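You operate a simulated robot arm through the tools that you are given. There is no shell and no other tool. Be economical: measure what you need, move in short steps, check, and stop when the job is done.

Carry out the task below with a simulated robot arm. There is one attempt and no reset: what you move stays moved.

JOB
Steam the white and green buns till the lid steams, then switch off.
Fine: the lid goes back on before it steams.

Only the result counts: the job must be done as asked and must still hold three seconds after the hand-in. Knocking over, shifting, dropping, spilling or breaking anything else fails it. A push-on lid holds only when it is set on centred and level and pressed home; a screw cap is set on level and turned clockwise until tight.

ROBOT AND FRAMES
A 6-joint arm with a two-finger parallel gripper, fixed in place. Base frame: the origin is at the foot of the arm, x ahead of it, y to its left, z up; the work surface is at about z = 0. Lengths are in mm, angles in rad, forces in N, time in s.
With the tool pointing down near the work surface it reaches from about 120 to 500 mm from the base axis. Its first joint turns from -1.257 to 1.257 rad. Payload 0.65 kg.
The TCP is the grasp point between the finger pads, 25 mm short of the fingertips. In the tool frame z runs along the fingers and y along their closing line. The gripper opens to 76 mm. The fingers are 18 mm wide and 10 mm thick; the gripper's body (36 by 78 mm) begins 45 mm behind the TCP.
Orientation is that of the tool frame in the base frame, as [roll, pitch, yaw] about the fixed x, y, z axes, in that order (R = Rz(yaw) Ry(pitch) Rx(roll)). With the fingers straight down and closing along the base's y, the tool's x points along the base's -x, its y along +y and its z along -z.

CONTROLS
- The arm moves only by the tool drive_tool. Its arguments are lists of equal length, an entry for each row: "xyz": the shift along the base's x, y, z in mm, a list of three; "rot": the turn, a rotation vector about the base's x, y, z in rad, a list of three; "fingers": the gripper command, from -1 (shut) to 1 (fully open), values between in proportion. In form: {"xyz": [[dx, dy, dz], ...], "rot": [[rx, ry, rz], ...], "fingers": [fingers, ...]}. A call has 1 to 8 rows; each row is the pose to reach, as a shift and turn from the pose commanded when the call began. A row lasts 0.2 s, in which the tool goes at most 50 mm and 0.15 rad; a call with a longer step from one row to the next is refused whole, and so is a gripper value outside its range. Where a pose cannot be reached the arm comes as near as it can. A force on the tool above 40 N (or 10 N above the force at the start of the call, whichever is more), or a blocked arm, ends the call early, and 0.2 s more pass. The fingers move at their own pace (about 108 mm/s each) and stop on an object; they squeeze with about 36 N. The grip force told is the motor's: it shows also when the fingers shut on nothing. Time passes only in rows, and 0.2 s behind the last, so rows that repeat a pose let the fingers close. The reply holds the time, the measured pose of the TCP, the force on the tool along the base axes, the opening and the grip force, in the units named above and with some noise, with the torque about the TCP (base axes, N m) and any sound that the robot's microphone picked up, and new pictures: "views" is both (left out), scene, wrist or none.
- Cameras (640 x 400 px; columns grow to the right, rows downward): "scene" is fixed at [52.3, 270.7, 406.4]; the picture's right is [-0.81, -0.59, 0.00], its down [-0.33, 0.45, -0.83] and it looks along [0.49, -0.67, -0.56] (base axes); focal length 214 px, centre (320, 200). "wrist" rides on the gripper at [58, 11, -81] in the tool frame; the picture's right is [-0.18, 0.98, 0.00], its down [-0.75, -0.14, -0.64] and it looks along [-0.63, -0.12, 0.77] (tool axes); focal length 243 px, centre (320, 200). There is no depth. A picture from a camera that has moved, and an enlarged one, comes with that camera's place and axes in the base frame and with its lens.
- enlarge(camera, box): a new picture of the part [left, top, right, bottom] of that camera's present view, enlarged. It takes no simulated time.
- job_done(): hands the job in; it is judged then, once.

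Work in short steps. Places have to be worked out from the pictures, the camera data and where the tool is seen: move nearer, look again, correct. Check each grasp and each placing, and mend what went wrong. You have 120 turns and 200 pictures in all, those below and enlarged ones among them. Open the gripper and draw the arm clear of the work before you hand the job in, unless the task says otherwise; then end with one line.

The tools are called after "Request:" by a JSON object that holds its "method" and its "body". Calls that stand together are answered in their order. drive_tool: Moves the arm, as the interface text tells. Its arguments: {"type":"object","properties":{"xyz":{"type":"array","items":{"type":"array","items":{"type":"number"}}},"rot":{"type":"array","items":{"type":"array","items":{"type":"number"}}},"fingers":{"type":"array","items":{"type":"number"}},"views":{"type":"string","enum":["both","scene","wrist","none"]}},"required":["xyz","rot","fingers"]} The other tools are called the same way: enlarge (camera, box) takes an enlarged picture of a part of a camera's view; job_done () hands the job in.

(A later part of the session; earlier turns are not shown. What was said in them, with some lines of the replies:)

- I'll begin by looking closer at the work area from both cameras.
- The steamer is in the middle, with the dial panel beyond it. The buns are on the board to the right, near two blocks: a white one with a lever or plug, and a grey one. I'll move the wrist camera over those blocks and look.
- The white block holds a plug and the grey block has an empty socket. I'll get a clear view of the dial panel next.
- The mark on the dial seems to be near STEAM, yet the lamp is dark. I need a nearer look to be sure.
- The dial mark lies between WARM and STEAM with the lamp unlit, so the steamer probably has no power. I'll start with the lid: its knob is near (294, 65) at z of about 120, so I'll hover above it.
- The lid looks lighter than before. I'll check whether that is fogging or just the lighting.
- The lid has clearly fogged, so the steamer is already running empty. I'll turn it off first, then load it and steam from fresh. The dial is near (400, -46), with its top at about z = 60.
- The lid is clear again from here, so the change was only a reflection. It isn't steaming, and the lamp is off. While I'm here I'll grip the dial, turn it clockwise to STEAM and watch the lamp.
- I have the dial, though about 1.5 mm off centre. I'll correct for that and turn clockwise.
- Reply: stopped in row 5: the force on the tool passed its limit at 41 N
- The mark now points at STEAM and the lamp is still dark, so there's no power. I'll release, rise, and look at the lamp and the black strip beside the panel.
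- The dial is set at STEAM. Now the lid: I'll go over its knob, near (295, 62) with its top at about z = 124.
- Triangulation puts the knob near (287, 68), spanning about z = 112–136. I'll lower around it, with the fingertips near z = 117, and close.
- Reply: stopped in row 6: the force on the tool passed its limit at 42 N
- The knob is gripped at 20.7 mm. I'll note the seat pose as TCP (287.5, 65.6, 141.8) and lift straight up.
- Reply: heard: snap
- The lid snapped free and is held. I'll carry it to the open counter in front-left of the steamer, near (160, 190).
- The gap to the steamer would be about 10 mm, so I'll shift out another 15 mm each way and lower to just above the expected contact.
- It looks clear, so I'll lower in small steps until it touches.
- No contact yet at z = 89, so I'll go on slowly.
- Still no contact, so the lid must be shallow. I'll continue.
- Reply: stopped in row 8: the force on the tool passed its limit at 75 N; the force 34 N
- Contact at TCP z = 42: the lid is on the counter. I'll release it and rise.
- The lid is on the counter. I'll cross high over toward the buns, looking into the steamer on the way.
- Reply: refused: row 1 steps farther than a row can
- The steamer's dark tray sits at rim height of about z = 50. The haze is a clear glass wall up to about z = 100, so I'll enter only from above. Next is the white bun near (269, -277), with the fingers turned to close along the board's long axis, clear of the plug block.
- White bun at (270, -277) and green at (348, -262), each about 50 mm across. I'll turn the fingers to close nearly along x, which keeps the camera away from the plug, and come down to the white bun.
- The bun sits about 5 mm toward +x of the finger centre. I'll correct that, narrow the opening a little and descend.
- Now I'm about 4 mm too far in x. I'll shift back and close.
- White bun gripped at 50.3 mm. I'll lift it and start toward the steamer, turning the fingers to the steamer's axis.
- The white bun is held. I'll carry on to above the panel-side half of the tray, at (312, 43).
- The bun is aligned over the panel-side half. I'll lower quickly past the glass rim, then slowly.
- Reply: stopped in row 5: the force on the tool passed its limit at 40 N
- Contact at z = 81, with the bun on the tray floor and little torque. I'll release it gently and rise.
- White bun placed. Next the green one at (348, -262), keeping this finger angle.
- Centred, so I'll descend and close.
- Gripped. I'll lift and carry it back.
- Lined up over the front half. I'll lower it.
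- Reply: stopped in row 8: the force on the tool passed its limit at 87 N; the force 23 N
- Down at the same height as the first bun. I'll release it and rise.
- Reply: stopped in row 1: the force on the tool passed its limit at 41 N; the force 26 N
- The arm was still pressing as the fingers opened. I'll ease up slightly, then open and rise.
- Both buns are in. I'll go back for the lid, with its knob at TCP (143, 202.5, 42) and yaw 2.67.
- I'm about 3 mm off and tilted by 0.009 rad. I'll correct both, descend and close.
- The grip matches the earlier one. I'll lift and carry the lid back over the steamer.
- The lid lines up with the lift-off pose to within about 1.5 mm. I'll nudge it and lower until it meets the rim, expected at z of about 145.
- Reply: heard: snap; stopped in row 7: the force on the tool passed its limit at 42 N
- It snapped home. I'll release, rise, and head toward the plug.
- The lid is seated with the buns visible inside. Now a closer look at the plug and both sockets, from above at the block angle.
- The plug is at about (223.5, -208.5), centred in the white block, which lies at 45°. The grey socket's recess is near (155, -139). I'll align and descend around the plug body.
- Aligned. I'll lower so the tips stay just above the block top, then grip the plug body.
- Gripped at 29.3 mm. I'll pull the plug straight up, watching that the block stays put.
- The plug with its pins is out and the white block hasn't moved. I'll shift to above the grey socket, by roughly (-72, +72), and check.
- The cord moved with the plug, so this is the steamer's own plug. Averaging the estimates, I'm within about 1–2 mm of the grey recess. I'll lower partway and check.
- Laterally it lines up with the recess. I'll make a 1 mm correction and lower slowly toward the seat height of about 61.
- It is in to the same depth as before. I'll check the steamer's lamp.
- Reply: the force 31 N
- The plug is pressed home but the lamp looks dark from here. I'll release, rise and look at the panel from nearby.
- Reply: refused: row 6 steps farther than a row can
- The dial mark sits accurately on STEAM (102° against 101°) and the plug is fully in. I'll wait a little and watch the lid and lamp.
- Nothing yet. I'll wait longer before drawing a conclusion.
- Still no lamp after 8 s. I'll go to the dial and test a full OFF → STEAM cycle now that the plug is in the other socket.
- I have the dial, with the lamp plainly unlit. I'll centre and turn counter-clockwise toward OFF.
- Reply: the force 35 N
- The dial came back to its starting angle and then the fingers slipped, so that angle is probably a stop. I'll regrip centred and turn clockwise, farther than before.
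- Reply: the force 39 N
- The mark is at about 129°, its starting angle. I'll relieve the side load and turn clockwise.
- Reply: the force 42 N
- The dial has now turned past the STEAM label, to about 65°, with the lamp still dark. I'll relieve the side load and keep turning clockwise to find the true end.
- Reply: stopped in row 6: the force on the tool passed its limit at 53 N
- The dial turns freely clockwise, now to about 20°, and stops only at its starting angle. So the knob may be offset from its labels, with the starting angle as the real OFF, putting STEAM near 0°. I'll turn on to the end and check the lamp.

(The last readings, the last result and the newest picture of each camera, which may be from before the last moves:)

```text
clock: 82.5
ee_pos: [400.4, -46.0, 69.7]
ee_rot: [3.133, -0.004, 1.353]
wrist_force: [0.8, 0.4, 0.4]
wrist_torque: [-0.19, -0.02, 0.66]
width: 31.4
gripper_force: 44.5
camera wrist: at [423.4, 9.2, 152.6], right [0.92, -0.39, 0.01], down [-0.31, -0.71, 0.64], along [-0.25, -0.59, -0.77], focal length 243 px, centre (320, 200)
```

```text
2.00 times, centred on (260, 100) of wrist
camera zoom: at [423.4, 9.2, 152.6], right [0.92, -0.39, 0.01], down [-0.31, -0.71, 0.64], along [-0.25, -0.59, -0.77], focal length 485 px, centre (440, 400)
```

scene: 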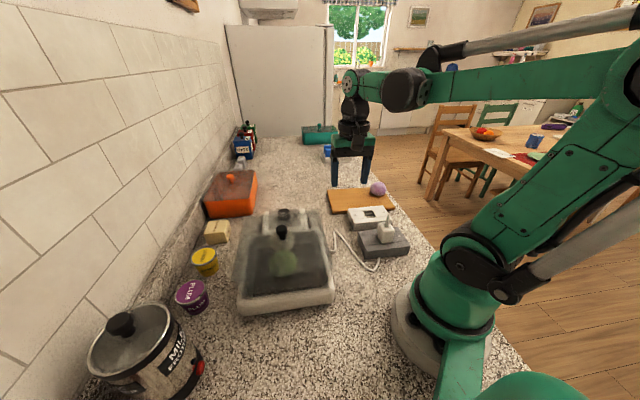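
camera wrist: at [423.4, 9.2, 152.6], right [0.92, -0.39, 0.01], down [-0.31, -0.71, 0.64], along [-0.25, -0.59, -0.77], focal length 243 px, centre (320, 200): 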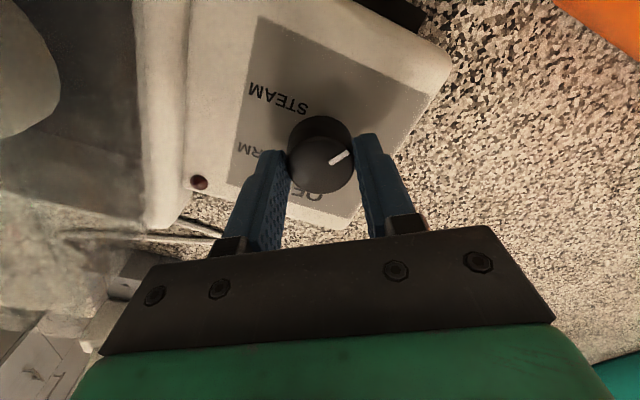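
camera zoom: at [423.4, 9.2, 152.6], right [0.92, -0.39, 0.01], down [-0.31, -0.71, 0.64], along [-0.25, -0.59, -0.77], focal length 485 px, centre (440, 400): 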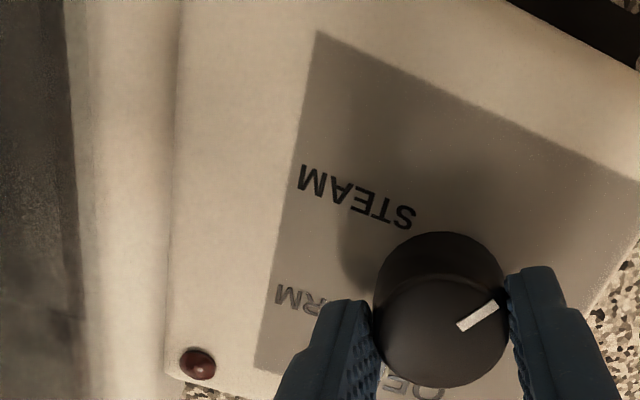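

A stop at about 3° with torque 0.66 makes a 128° range, matching OFF to STEAM. So the white mark is just offset from the labels, the dial was OFF at the start, and it's now truly at STEAM. I'll release and watch the lamp and lid.

Request:
{"method": "drive_tool", "body": {"xyz": [[0, 0, 0], [0, 0, 0], [0, 0, 0], [0, 0, 40], [0, 0, 80], [-10, -30, 100], [-20, -60, 110], [-30, -90, 110]], "rot": [[0, 0, -0.03], [0, 0, 0], [0, 0, 0], [0, 0, 0], [0, 0, 0], [0, 0, 0], [0, 0, 0], [0, 0, 0]], "fingers": [-1, 0.6, 0.6, 0.6, 0.6, 0.6, 0.6, 0.6]}}

Request:
{"method": "enlarge", "body": {"camera": "scene", "box": [220, 180, 380, 320]}}

Request:
{"method": "enlarge", "body": {"camera": "wrist", "box": [100, 0, 420, 200]}}

```text
clock: 84.3
ee_pos: [367.3, -136.7, 182.7]
ee_rot: [3.133, -0.005, 1.354]
wrist_force: [0.2, -1.0, 0.3]
wrist_torque: [0.01, -0.04, -0.03]
width: 60.9
gripper_force: 0.1
camera wrist: at [390.6, -80.6, 263.8], right [0.92, -0.39, 0.01], down [-0.31, -0.71, 0.64], along [-0.24, -0.59, -0.77], focal length 243 px, centre (320, 200)
```

scene: 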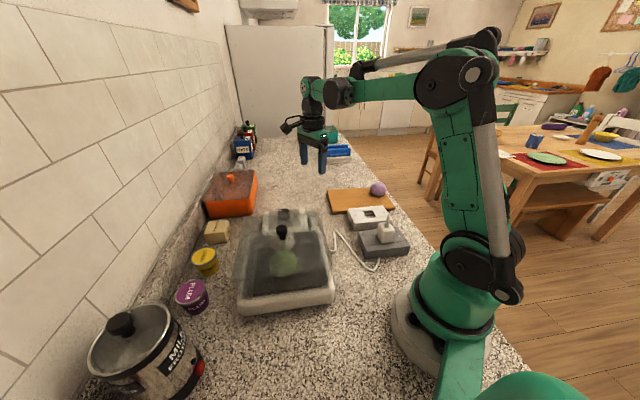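
wrist: 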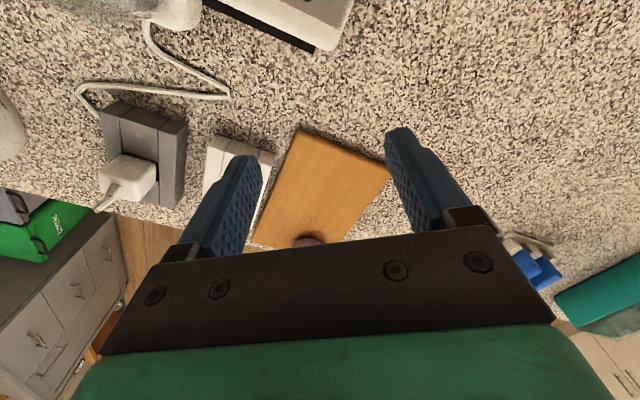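

```text
2.86 times, centred on (300, 250) of scene
camera zoom: at [52.3, 270.7, 406.4], right [-0.81, -0.59, 0.0], down [-0.33, 0.45, -0.83], along [0.49, -0.67, -0.56], focal length 613 px, centre (377, 57)
```

zoom: 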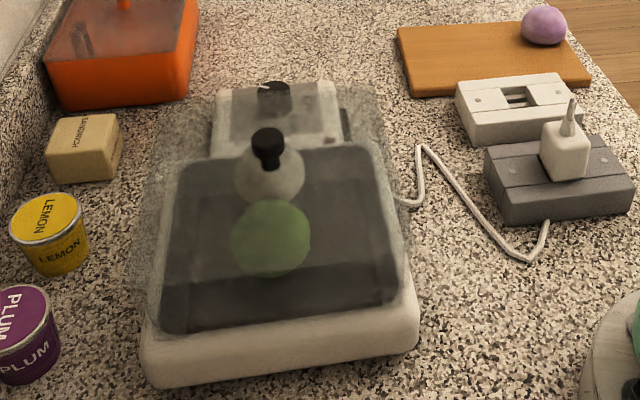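

```text
2.00 times, centred on (260, 100) of wrist
camera zoom: at [390.6, -80.6, 263.8], right [0.92, -0.39, 0.01], down [-0.31, -0.71, 0.64], along [-0.24, -0.59, -0.77], focal length 485 px, centre (440, 400)
```

zoom: 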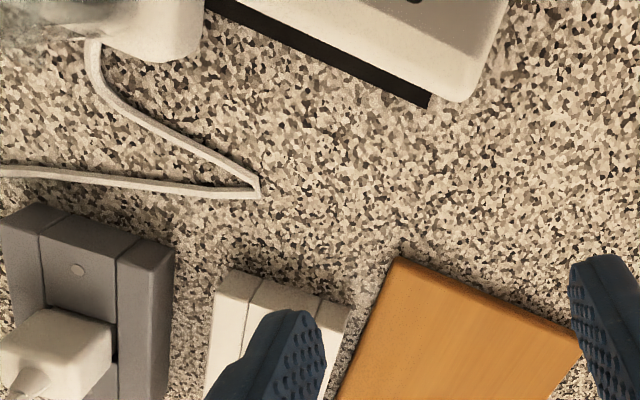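

The lamp is still dark with the dial truly at STEAM, so the grey socket looks dead. My earlier test of the white socket was invalid, because the dial was only partly turned. I'll go back to the plug, keeping an eye on the lid on the way.

Request:
{"method": "drive_tool", "body": {"xyz": [[-27, 0, 0], [-54, 0, 0], [-81, 0, 0], [-108, 0, 0], [-135, 0, 0], [-162, 0, 0], [-189, 0, -20], [-215, -1, -40]], "rot": [[0, 0, 0.13], [0, 0, 0.26], [0, 0, 0.39], [0, 0, 0.52], [0, 0, 0.65], [0, 0, 0.78], [0, 0, 0.9], [-0.006, 0.006, 1.003]], "fingers": [0.6, 0.6, 0.6, 0.6, 0.6, 0.6, 0.6, 0.6]}}

Request:
{"method": "enlarge", "body": {"camera": "scene", "box": [220, 180, 380, 320]}}

```text
clock: 86.1
ee_pos: [155.0, -137.6, 142.2]
ee_rot: [3.138, -0.001, 2.357]
wrist_force: [0.7, -0.2, 0.6]
wrist_torque: [-0.03, 0.0, 0.02]
width: 61.0
gripper_force: 0.1
camera wrist: at [120.6, -87.2, 223.2], right [0.82, 0.57, 0.0], down [0.43, -0.63, 0.64], along [0.36, -0.53, -0.77], focal length 243 px, centre (320, 200)
```

scene: 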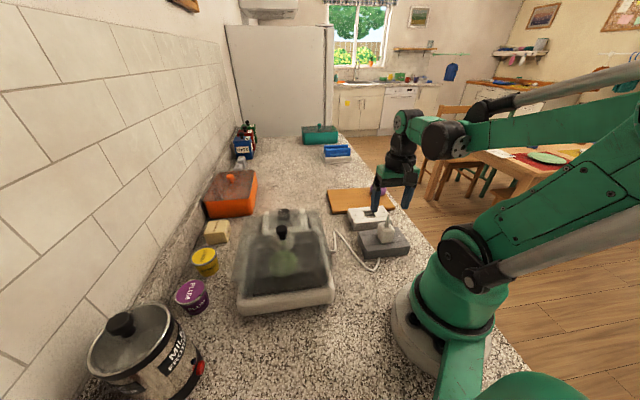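
wrist: 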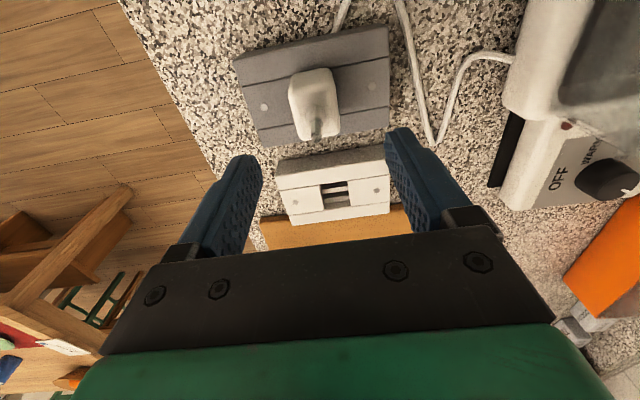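

```text
2.86 times, centred on (300, 250) of scene
camera zoom: at [52.3, 270.7, 406.4], right [-0.81, -0.59, 0.0], down [-0.33, 0.45, -0.83], along [0.49, -0.67, -0.56], focal length 613 px, centre (377, 57)
```

zoom: 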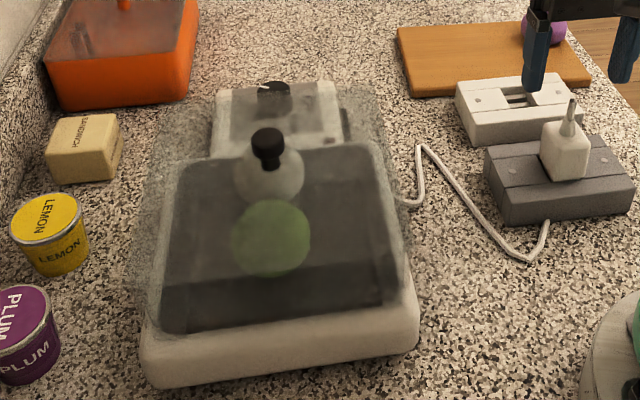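

I'll zoom on the lamp from here, and on the lid.

Request:
{"method": "enlarge", "body": {"camera": "wrist", "box": [500, 60, 640, 200]}}

Request:
{"method": "enlarge", "body": {"camera": "scene", "box": [260, 195, 330, 245]}}

```text
2.86 times, centred on (570, 130) of wrist
camera zoom: at [120.6, -87.2, 223.2], right [0.82, 0.57, 0.0], down [0.43, -0.63, 0.64], along [0.36, -0.53, -0.77], focal length 693 px, centre (-394, 400)
```

zoom: 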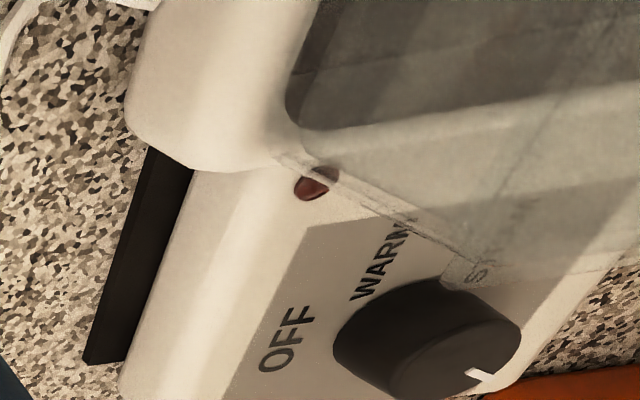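

```text
8.00 times, centred on (295, 220) of scene
camera zoom: at [52.3, 270.7, 406.4], right [-0.81, -0.59, 0.0], down [-0.33, 0.45, -0.83], along [0.49, -0.67, -0.56], focal length 1716 px, centre (520, 40)
```

zoom: 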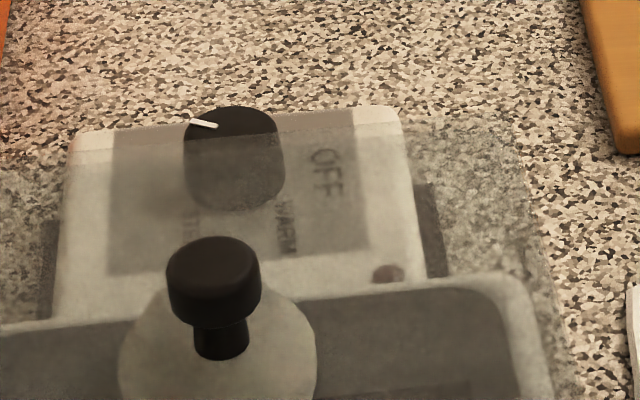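

The lamp is unlit, so I'll move the plug back to the white socket. First, grip it.

Request:
{"method": "drive_tool", "body": {"xyz": [[-1.2, -0.3, -30], [-1.2, -0.3, -65], [-1.2, -0.3, -81], [-1.2, -0.3, -81], [-1.2, -0.3, -81], [-1.2, -0.3, -81]], "rot": [[0, 0, 0], [0, 0, 0], [0, 0, 0], [0, 0, 0], [0, 0, 0], [0, 0, 0]], "fingers": [0.6, 0.6, 0.6, 0.6, -1, -1], "views": "none"}}

Request:
{"method": "drive_tool", "body": {"xyz": [[0, 0, 4], [0, 0, 8], [0, 0, 14], [0, 0, 25], [0, 0, 45], [0, 0, 62], [0, 0, 62]], "rot": [[0, 0, 0], [0, 0, 0], [0, 0, 0], [0, 0, 0], [0, 0, 0], [0, 0, 0], [0, 0, 0]], "fingers": [-1, -1, -1, -1, -1, -1, -1], "views": "wrist"}}

```text
clock: 87.5
ee_pos: [153.7, -139.0, 61.6]
ee_rot: [-3.131, -0.004, 2.352]
wrist_force: [-6.6, -6.9, -2.3]
wrist_torque: [-0.26, 0.31, 0.1]
width: 29.4
gripper_force: 35.6
stopped in row 6: the force on the tool passed its limit at 42 N (the readings are from after the stop); the commanded pose is now the measured one
```

```text
clock: 89.1
ee_pos: [151.5, -135.6, 123.7]
ee_rot: [-3.132, -0.002, 2.353]
wrist_force: [-0.8, 0.1, -0.7]
wrist_torque: [0.01, 0.01, 0.04]
width: 29.4
gripper_force: 36.0
camera wrist: at [119.6, -86.2, 205.0], right [0.83, 0.56, -0.01], down [0.43, -0.63, 0.64], along [0.36, -0.54, -0.77], focal length 243 px, centre (320, 200)
```

wrist: 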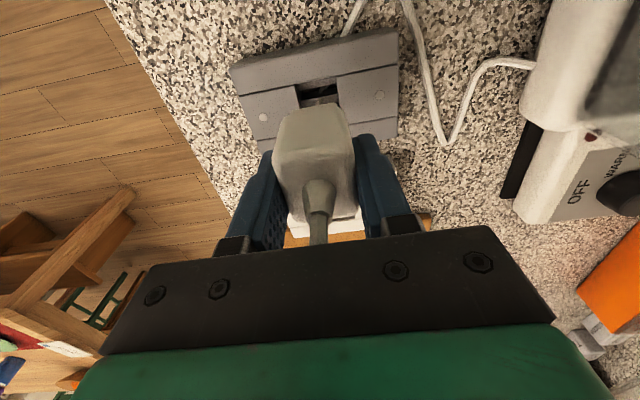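

The plug is out. I'll carry it back over the white socket by the reverse shift (72.5, -71.8).

Request:
{"method": "drive_tool", "body": {"xyz": [[24, -24, 4], [48, -48, 4], [72.5, -71.8, 4], [72.5, -71.8, -20], [72.5, -71.8, -36], [72.5, -71.8, -36]], "rot": [[0, 0, 0], [0, 0, 0], [0, 0, 0], [0, 0, 0], [0, 0, 0], [0, 0, 0]], "fingers": [-1, -1, -1, -1, -1, -1], "views": "none"}}

Request:
{"method": "enlarge", "body": {"camera": "scene", "box": [340, 170, 412, 240]}}

Request:
{"method": "enlarge", "body": {"camera": "wrist", "box": [200, 0, 440, 180]}}

```text
clock: 90.5
ee_pos: [227.8, -209.9, 88.8]
ee_rot: [-3.135, 0.0, 2.351]
wrist_force: [0.5, -0.3, -0.4]
wrist_torque: [-0.05, -0.03, -0.01]
width: 29.4
gripper_force: 36.3
```

```text
5.71 times, centred on (376, 205) of scene
camera zoom: at [52.3, 270.7, 406.4], right [-0.81, -0.59, 0.0], down [-0.33, 0.45, -0.83], along [0.49, -0.67, -0.56], focal length 1226 px, centre (0, 171)
```

zoom: 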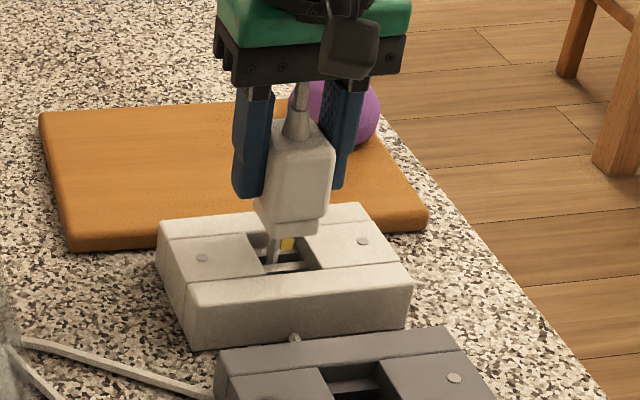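

```text
2.22 times, centred on (320, 90) of wrist
camera zoom: at [194.2, -159.4, 169.9], right [0.83, 0.56, -0.01], down [0.43, -0.63, 0.64], along [0.36, -0.54, -0.77], focal length 539 px, centre (320, 444)
```

zoom: 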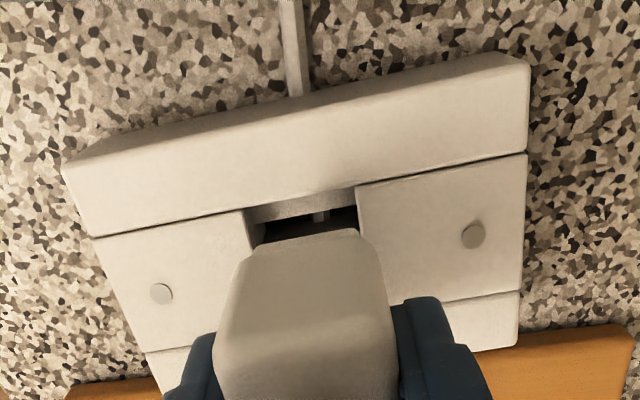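

I'm about 2–3 mm off along +x. I'll correct and lower slowly.

Request:
{"method": "drive_tool", "body": {"xyz": [[-2.4, 0.8, 0], [-2.4, 0.8, -6], [-2.4, 0.8, -11], [-2.4, 0.8, -15], [-2.4, 0.8, -19], [-2.4, 0.8, -23], [-2.4, 0.8, -26], [-2.4, 0.8, -28]], "rot": [[0, 0, 0], [0, 0, 0], [0, 0, 0], [0, 0, 0], [0, 0, 0], [0, 0, 0], [0, 0, 0], [0, 0, 0]], "fingers": [-1, -1, -1, -1, -1, -1, -1, -1], "views": "none"}}

Request:
{"method": "enlarge", "body": {"camera": "scene", "box": [340, 170, 412, 240]}}

Request:
{"method": "enlarge", "body": {"camera": "scene", "box": [240, 190, 352, 280]}}

```text
clock: 92.3
ee_pos: [222.7, -209.3, 60.6]
ee_rot: [-3.134, -0.001, 2.352]
wrist_force: [2.6, -3.5, 27.5]
wrist_torque: [-0.52, -0.07, 0.09]
width: 29.3
gripper_force: 35.8
```

```text
5.71 times, centred on (376, 205) of scene
camera zoom: at [52.2, 270.7, 406.4], right [-0.81, -0.59, 0.0], down [-0.33, 0.45, -0.83], along [0.49, -0.67, -0.56], focal length 1226 px, centre (0, 171)
```

zoom: 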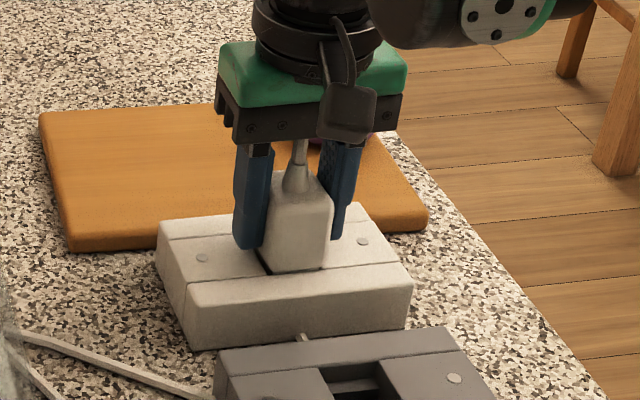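

```text
4.44 times, centred on (296, 235) of scene
camera zoom: at [52.2, 270.7, 406.4], right [-0.81, -0.59, 0.0], down [-0.33, 0.45, -0.83], along [0.49, -0.67, -0.56], focal length 953 px, centre (427, 44)
```

zoom: 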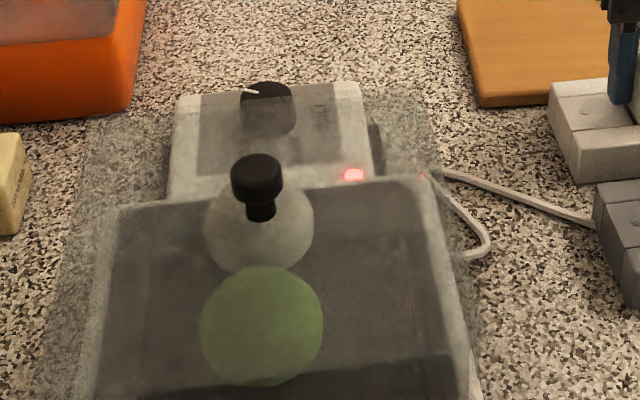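

The red lamp is on: the white socket is the live one. I'll release the plug and head to the dial to be ready, watching the lid.

Request:
{"method": "drive_tool", "body": {"xyz": [[0, 0, 1.5], [0, 0, 1.5], [0, 0, 1.5], [0, 0, 30], [0, 0, 75], [30, 25, 100], [60, 50, 110], [90, 80, 110]], "rot": [[0, 0, 0], [0, 0, 0], [0, 0, 0], [0, 0, 0], [0, 0, 0], [0, 0, 0], [0, 0, 0], [0, 0, 0]], "fingers": [-1, 0.4, 0.4, 0.4, 0.4, 0.4, 0.4, 0.4], "views": "none"}}

Request:
{"method": "enlarge", "body": {"camera": "scene", "box": [220, 180, 430, 320]}}

```text
clock: 94.1
ee_pos: [315.2, -130.5, 168.0]
ee_rot: [-3.134, -0.002, 2.353]
wrist_force: [0.0, 0.2, 0.6]
wrist_torque: [-0.02, 0.01, 0.02]
width: 53.3
gripper_force: 0.2
```

```text
2.86 times, centred on (325, 250) of scene
camera zoom: at [52.3, 270.7, 406.4], right [-0.81, -0.59, 0.0], down [-0.33, 0.45, -0.83], along [0.49, -0.67, -0.56], focal length 613 px, centre (306, 57)
```

zoom: 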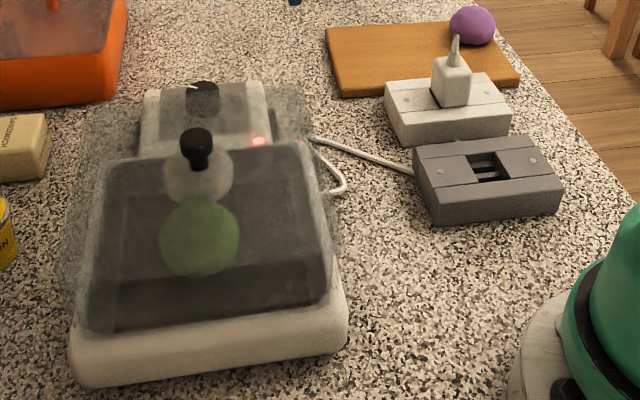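

The lamp is still lit and the lid still clear. I'll hover above the dial, with the fingers turned back for a long counter-clockwise stroke.

Request:
{"method": "drive_tool", "body": {"xyz": [[14, 10, 0], [28, 24, 0], [42, 38, 0], [56, 52, 0], [70, 66, 0], [84.5, 83, 0], [84.5, 83, -30], [84.5, 83, -50]], "rot": [[0, 0, -0.13], [0, 0, -0.26], [0, 0, -0.39], [0, 0, -0.52], [0, 0, -0.65], [0, 0, -0.78], [0, 0, -0.9], [0, 0, -1.0]], "fingers": [0.4, 0.4, 0.4, 0.4, 0.4, 0.4, 0.4, 0.4], "views": "wrist"}}

Request:
{"method": "enlarge", "body": {"camera": "scene", "box": [220, 180, 430, 320]}}

```text
clock: 95.9
ee_pos: [399.7, -47.2, 115.8]
ee_rot: [-3.133, -0.003, 1.351]
wrist_force: [-0.1, 0.4, -0.3]
wrist_torque: [0.0, 0.03, -0.02]
width: 52.9
gripper_force: 0.1
camera wrist: at [423.0, 8.6, 198.5], right [0.92, -0.39, -0.01], down [-0.3, -0.71, 0.64], along [-0.26, -0.59, -0.77], focal length 243 px, centre (320, 200)
```

wrist: 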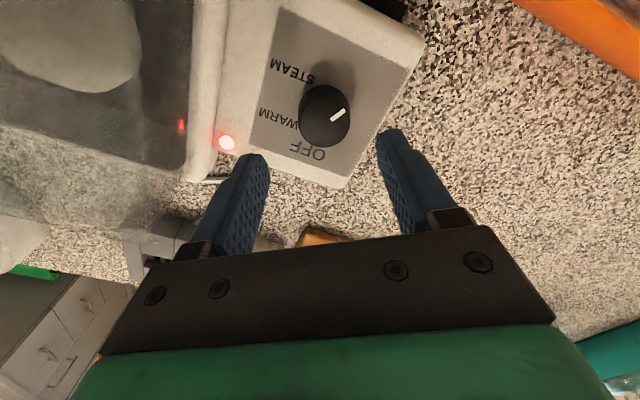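

```text
2.86 times, centred on (325, 250) of scene
camera zoom: at [52.3, 270.7, 406.4], right [-0.81, -0.59, 0.0], down [-0.33, 0.45, -0.83], along [0.49, -0.67, -0.56], focal length 613 px, centre (306, 57)
```

zoom: 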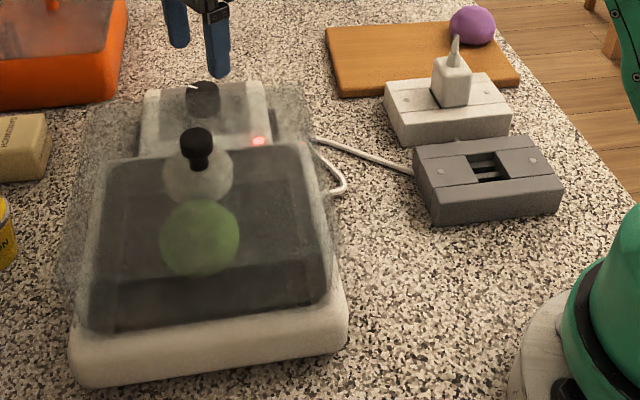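

The lamp is bright and there's no steam yet. I'll lower the open fingers around the dial and wait.

Request:
{"method": "drive_tool", "body": {"xyz": [[0.5, 0.5, -20], [0.5, 0.5, -44], [0.5, 0.5, -44], [0.5, 0.5, -44], [0.5, 0.5, -44], [0.5, 0.5, -44], [0.5, 0.5, -44], [0.5, 0.5, -44]], "rot": [[0, 0, 0], [0, 0, 0], [0, 0, 0], [0, 0, 0], [0, 0, 0], [0, 0, 0], [0, 0, 0], [0, 0, 0]], "fingers": [0.4, 0.4, 0.4, 0.4, 0.4, 0.4, 0.4, 0.4], "views": "none"}}

Request:
{"method": "enlarge", "body": {"camera": "scene", "box": [220, 180, 380, 320]}}

```text
clock: 97.7
ee_pos: [399.5, -47.0, 74.2]
ee_rot: [-3.133, -0.004, 1.353]
wrist_force: [0.8, 0.1, 0.3]
wrist_torque: [0.01, 0.02, 0.01]
width: 53.5
gripper_force: 0.0
```

```text
2.86 times, centred on (300, 250) of scene
camera zoom: at [52.3, 270.7, 406.4], right [-0.81, -0.59, 0.0], down [-0.33, 0.45, -0.83], along [0.49, -0.67, -0.56], focal length 613 px, centre (377, 57)
```

zoom: 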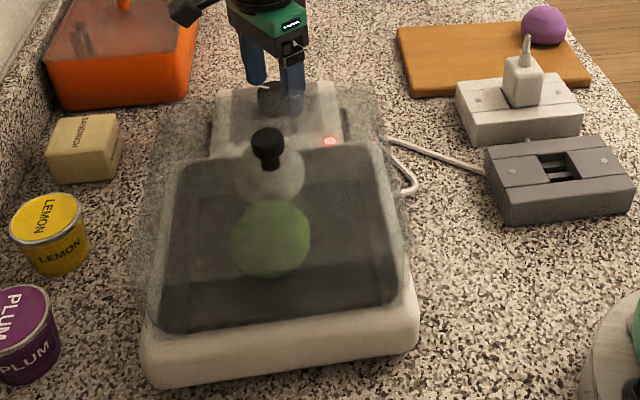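

I'm in place around the dial and waiting for steam.

Request:
{"method": "drive_tool", "body": {"xyz": [[0, 0, 0], [0, 0, 0], [0, 0, 0], [0, 0, 0], [0, 0, 0], [0, 0, 0], [0, 0, 0], [0, 0, 0]], "rot": [[0, 0, 0], [0, 0, 0], [0, 0, 0], [0, 0, 0], [0, 0, 0], [0, 0, 0], [0, 0, 0], [0, 0, 0]], "fingers": [0.4, 0.4, 0.4, 0.4, 0.4, 0.4, 0.4, 0.4], "views": "scene"}}

```text
clock: 99.5
ee_pos: [398.6, -47.7, 73.7]
ee_rot: [-3.133, -0.002, 1.354]
wrist_force: [0.2, -0.3, -0.7]
wrist_torque: [-0.01, -0.01, 0.0]
width: 53.2
gripper_force: 0.1
```

scene: 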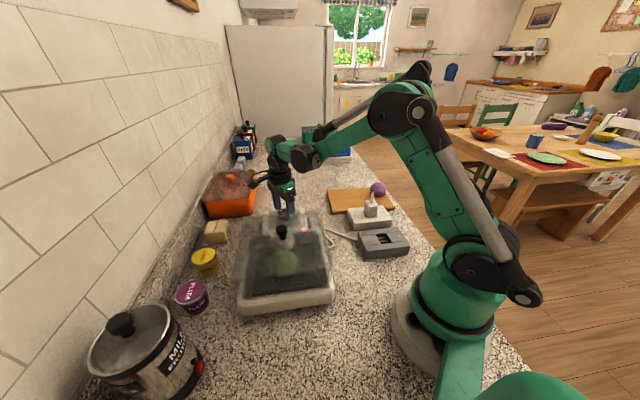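

No fog yet, so I'll keep waiting.

Request:
{"method": "drive_tool", "body": {"xyz": [[0, 0, 0], [0, 0, 0], [0, 0, 0], [0, 0, 0], [0, 0, 0], [0, 0, 0], [0, 0, 0], [0, 0, 0]], "rot": [[0, 0, 0], [0, 0, 0], [0, 0, 0], [0, 0, 0], [0, 0, 0], [0, 0, 0], [0, 0, 0], [0, 0, 0]], "fingers": [0.4, 0.4, 0.4, 0.4, 0.4, 0.4, 0.4, 0.4], "views": "none"}}

Request:
{"method": "enlarge", "body": {"camera": "scene", "box": [220, 180, 380, 320]}}

```text
clock: 101.3
ee_pos: [400.4, -47.1, 74.5]
ee_rot: [-3.132, -0.002, 1.351]
wrist_force: [0.2, 1.2, 0.7]
wrist_torque: [0.01, 0.04, 0.01]
width: 53.4
gripper_force: 0.1
```

```text
2.86 times, centred on (300, 250) of scene
camera zoom: at [52.3, 270.7, 406.4], right [-0.81, -0.59, 0.0], down [-0.33, 0.45, -0.83], along [0.49, -0.67, -0.56], focal length 613 px, centre (377, 57)
```

zoom: 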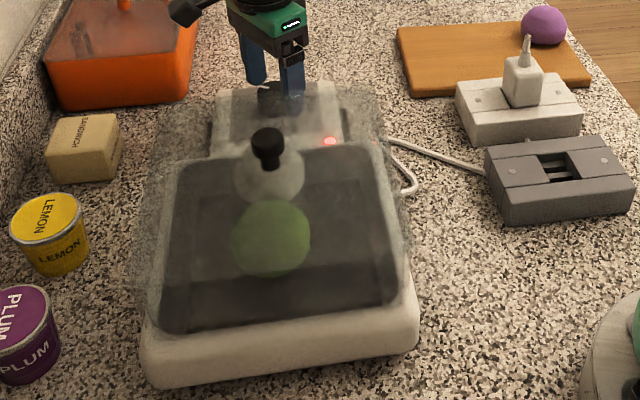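

Heating continues, so I'll wait further.

Request:
{"method": "drive_tool", "body": {"xyz": [[0, 0, 0], [0, 0, 0], [0, 0, 0], [0, 0, 0], [0, 0, 0], [0, 0, 0], [0, 0, 0], [0, 0, 0]], "rot": [[0, 0, 0], [0, 0, 0], [0, 0, 0], [0, 0, 0], [0, 0, 0], [0, 0, 0], [0, 0, 0], [0, 0, 0]], "fingers": [0.4, 0.4, 0.4, 0.4, 0.4, 0.4, 0.4, 0.4], "views": "none"}}

Request:
{"method": "enlarge", "body": {"camera": "scene", "box": [220, 180, 380, 320]}}

Request:
{"method": "drive_tool", "body": {"xyz": [[0, 0, 0], [0, 0, 0], [0, 0, 0], [0, 0, 0], [0, 0, 0], [0, 0, 0], [0, 0, 0], [0, 0, 0]], "rot": [[0, 0, 0], [0, 0, 0], [0, 0, 0], [0, 0, 0], [0, 0, 0], [0, 0, 0], [0, 0, 0], [0, 0, 0]], "fingers": [0.4, 0.4, 0.4, 0.4, 0.4, 0.4, 0.4, 0.4], "views": "none"}}

Request:
{"method": "enlarge", "body": {"camera": "scene", "box": [220, 180, 380, 320]}}

```text
clock: 103.1
ee_pos: [399.7, -47.3, 75.5]
ee_rot: [-3.134, -0.002, 1.353]
wrist_force: [0.0, 0.2, -0.2]
wrist_torque: [0.03, 0.01, 0.02]
width: 53.2
gripper_force: 0.1
```

```text
2.86 times, centred on (300, 250) of scene
camera zoom: at [52.3, 270.7, 406.4], right [-0.81, -0.59, 0.0], down [-0.33, 0.45, -0.83], along [0.49, -0.67, -0.56], focal length 613 px, centre (377, 57)
```

zoom: 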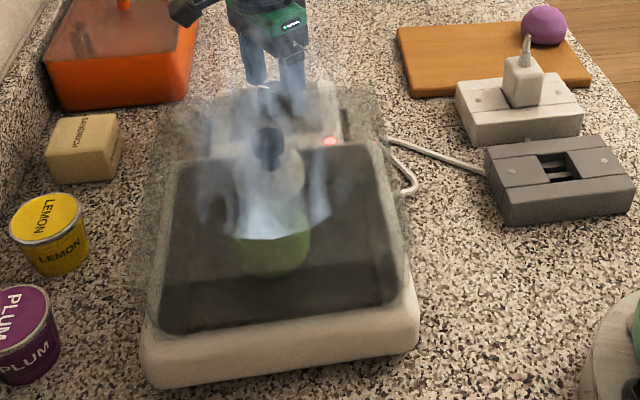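

```text
clock: 104.9
ee_pos: [398.5, -47.0, 74.3]
ee_rot: [-3.133, -0.002, 1.353]
wrist_force: [0.2, -0.3, -0.8]
wrist_torque: [0.01, 0.01, 0.02]
width: 53.2
gripper_force: 0.0
```

```text
2.86 times, centred on (300, 250) of scene
camera zoom: at [52.3, 270.7, 406.4], right [-0.81, -0.59, 0.0], down [-0.33, 0.45, -0.83], along [0.49, -0.67, -0.56], focal length 613 px, centre (377, 57)
```

zoom: 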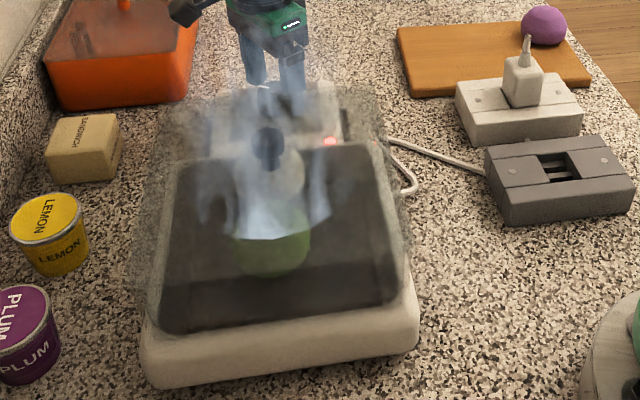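

The lid is steaming. I'll grip the dial and turn it counter-clockwise toward OFF straight away.

Request:
{"method": "drive_tool", "body": {"xyz": [[0.5, 0, -3], [0.5, 0, -3], [0.5, 0, -3], [0.5, 0, -3], [0.5, 0, -3], [0.5, 0, -3], [0.5, 0, -3], [0.5, 0, -3]], "rot": [[0, 0, 0], [0, 0, 0], [0, 0, 0.14], [0, 0, 0.28], [0, 0, 0.42], [0, 0, 0.56], [0, 0, 0.7], [0, 0, 0.84]], "fingers": [-1, -1, -1, -1, -1, -1, -1, -1], "views": "none"}}

Request:
{"method": "drive_tool", "body": {"xyz": [[0, 0, 0], [0, 0, 0], [0, 0, 0], [0, 0, 0], [0, 0, 0], [0, 0, 0], [0, 0, 0], [0, 0, 0]], "rot": [[0, 0, 0.14], [0, 0, 0.28], [0, 0, 0.42], [0, 0, 0.56], [0, 0, 0.7], [0, 0, 0.84], [0, 0, 0.98], [0, 0, 1.12]], "fingers": [-1, -1, -1, -1, -1, -1, -1, -1], "views": "wrist"}}

```text
clock: 105.5
ee_pos: [400.8, -48.0, 72.0]
ee_rot: [-3.139, -0.001, 1.355]
wrist_force: [1.7, 0.2, 8.7]
wrist_torque: [0.27, -0.1, 0.0]
width: 31.4
gripper_force: 45.0
stopped in row 3: the force on the tool passed its limit at 43 N (the readings are from after the stop); the commanded pose is now the measured one
```

```text
clock: 106.5
ee_pos: [402.4, -47.1, 71.5]
ee_rot: [-3.139, -0.002, 1.867]
wrist_force: [1.0, -0.5, 8.9]
wrist_torque: [0.07, -0.03, 0.0]
width: 31.4
gripper_force: 44.9
stopped in row 4: the force on the tool passed its limit at 42 N (the readings are from after the stop); the commanded pose is now the measured one
camera wrist: at [394.6, 12.6, 153.1], right [0.99, 0.11, 0.0], down [0.09, -0.76, 0.64], along [0.07, -0.64, -0.77], focal length 243 px, centre (320, 200)
```

wrist: 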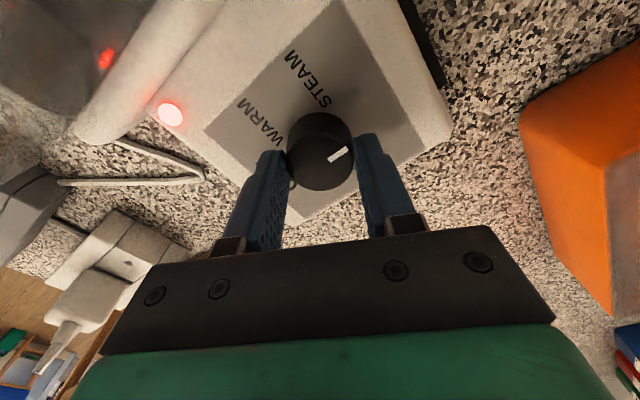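

It is turning, though side loads interrupt it. I'll keep going.

Request:
{"method": "drive_tool", "body": {"xyz": [[-0.5, 0, 0], [-0.5, 0, 0], [-0.5, 0, 0], [-0.5, 0, 0], [-0.5, 0, 0], [-0.5, 0, 0], [-0.5, 0, 0], [-0.5, 0, 0]], "rot": [[0, 0, 0.12], [0, 0, 0.24], [0, 0, 0.36], [0, 0, 0.48], [0, 0, 0.6], [0, 0, 0.72], [0, 0, 0.84], [0, 0, 0.96]], "fingers": [-1, -1, -1, -1, -1, -1, -1, -1], "views": "none"}}

Request:
{"method": "drive_tool", "body": {"xyz": [[0, 0, 0], [0, 0, 0], [0, 0, 0], [0, 0, 0], [0, 0, 0], [0, 0, 0], [0, 0, 0], [0, 0, 0]], "rot": [[0, 0, 0.12], [0, 0, 0.24], [0, 0, 0.36], [0, 0, 0.48], [0, 0, 0.6], [0, 0, 0.72], [0, 0, 0.78], [0, 0, 0.78]], "fingers": [-1, -1, -1, -1, -1, -1, -1, -1], "views": "wrist"}}

```text
clock: 108.3
ee_pos: [401.2, -47.6, 72.6]
ee_rot: [-3.138, 0.0, 2.832]
wrist_force: [16.9, -0.9, 16.1]
wrist_torque: [-0.21, -0.94, -0.02]
width: 31.6
gripper_force: 44.3
```

```text
clock: 110.1
ee_pos: [400.3, -47.9, 72.1]
ee_rot: [-3.138, -0.002, -2.673]
wrist_force: [-3.9, 2.1, 29.9]
wrist_torque: [0.14, 0.24, -0.62]
width: 31.8
gripper_force: 45.4
camera wrist: at [343.6, -62.6, 153.4], right [-0.28, 0.96, 0.0], down [0.74, 0.22, 0.64], along [0.62, 0.18, -0.77], focal length 243 px, centre (320, 200)
```

wrist: 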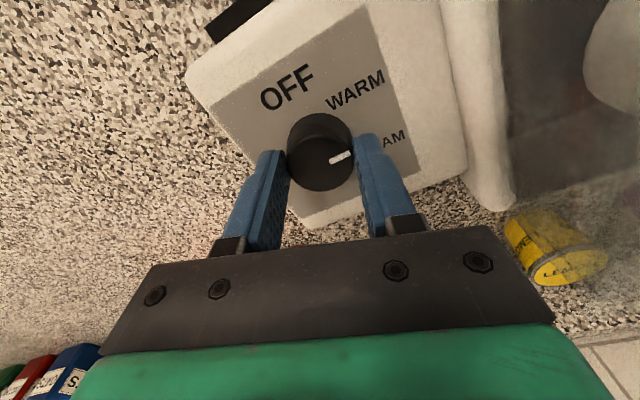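

Torque -0.62 means the dial is back at its OFF stop. I'll release, rise and verify the lamp, dial, lid and plug.

Request:
{"method": "drive_tool", "body": {"xyz": [[0, 0, 0.5], [0, 0, 0.5], [0, 0, 0.5], [0, 0, 30], [0, 0, 65], [-10, -40, 75], [-30, -80, 85], [-50, -120, 95]], "rot": [[0, 0, 0], [0, 0, 0], [0, 0, 0], [0, 0, 0], [0, 0, 0], [0, 0, 0], [0, 0, 0], [0, 0, 0]], "fingers": [-1, 0.4, 0.4, 0.4, 0.4, 0.4, 0.4, 0.4], "views": "scene"}}

Request:
{"method": "enlarge", "body": {"camera": "scene", "box": [220, 180, 430, 320]}}

Request:
{"method": "enlarge", "body": {"camera": "scene", "box": [260, 195, 330, 245]}}

```text
clock: 111.9
ee_pos: [351.8, -169.0, 168.2]
ee_rot: [-3.138, -0.002, -2.672]
wrist_force: [0.0, -0.4, 0.3]
wrist_torque: [0.01, 0.02, -0.02]
width: 53.1
gripper_force: 0.1
```

scene: 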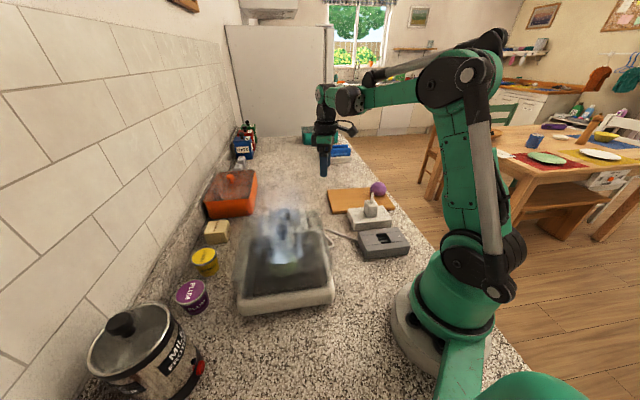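

```text
2.86 times, centred on (325, 250) of scene
camera zoom: at [52.3, 270.7, 406.4], right [-0.81, -0.59, 0.0], down [-0.33, 0.45, -0.83], along [0.49, -0.67, -0.56], focal length 613 px, centre (306, 57)
```

zoom: 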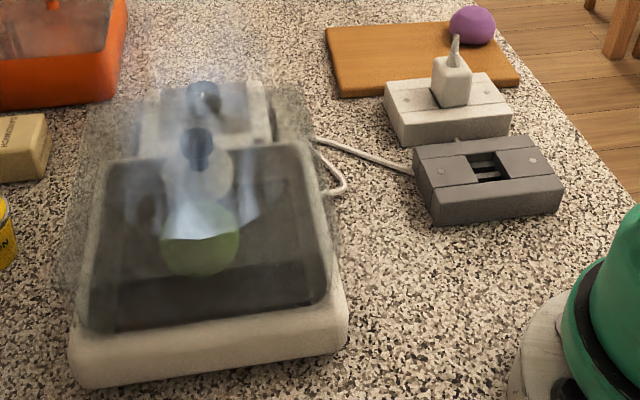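

```text
8.00 times, centred on (295, 220) of scene
camera zoom: at [52.3, 270.7, 406.4], right [-0.81, -0.59, 0.0], down [-0.33, 0.45, -0.83], along [0.49, -0.67, -0.56], focal length 1716 px, centre (520, 40)
```

zoom: 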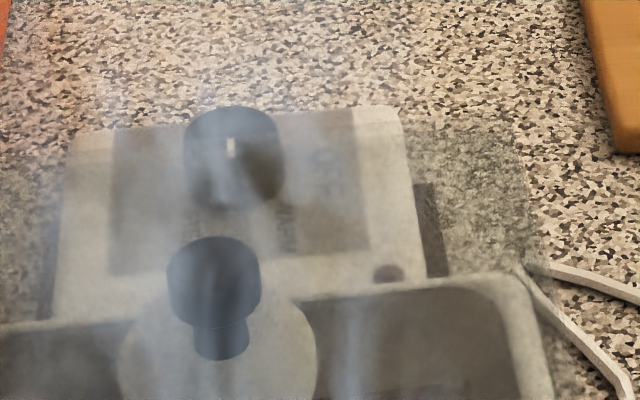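

The lamp is out and the dial is back at its OFF stop. The lid is seated over both buns, the plug is in its original socket, and the arm is clear, so I'm handing in.

Request:
{"method": "job_done", "body": {}}

```text
The job is handed in.
```

The white and green buns steamed under the seated lid until it steamed, and the steamer is now switched off at the dial, with its lamp out.
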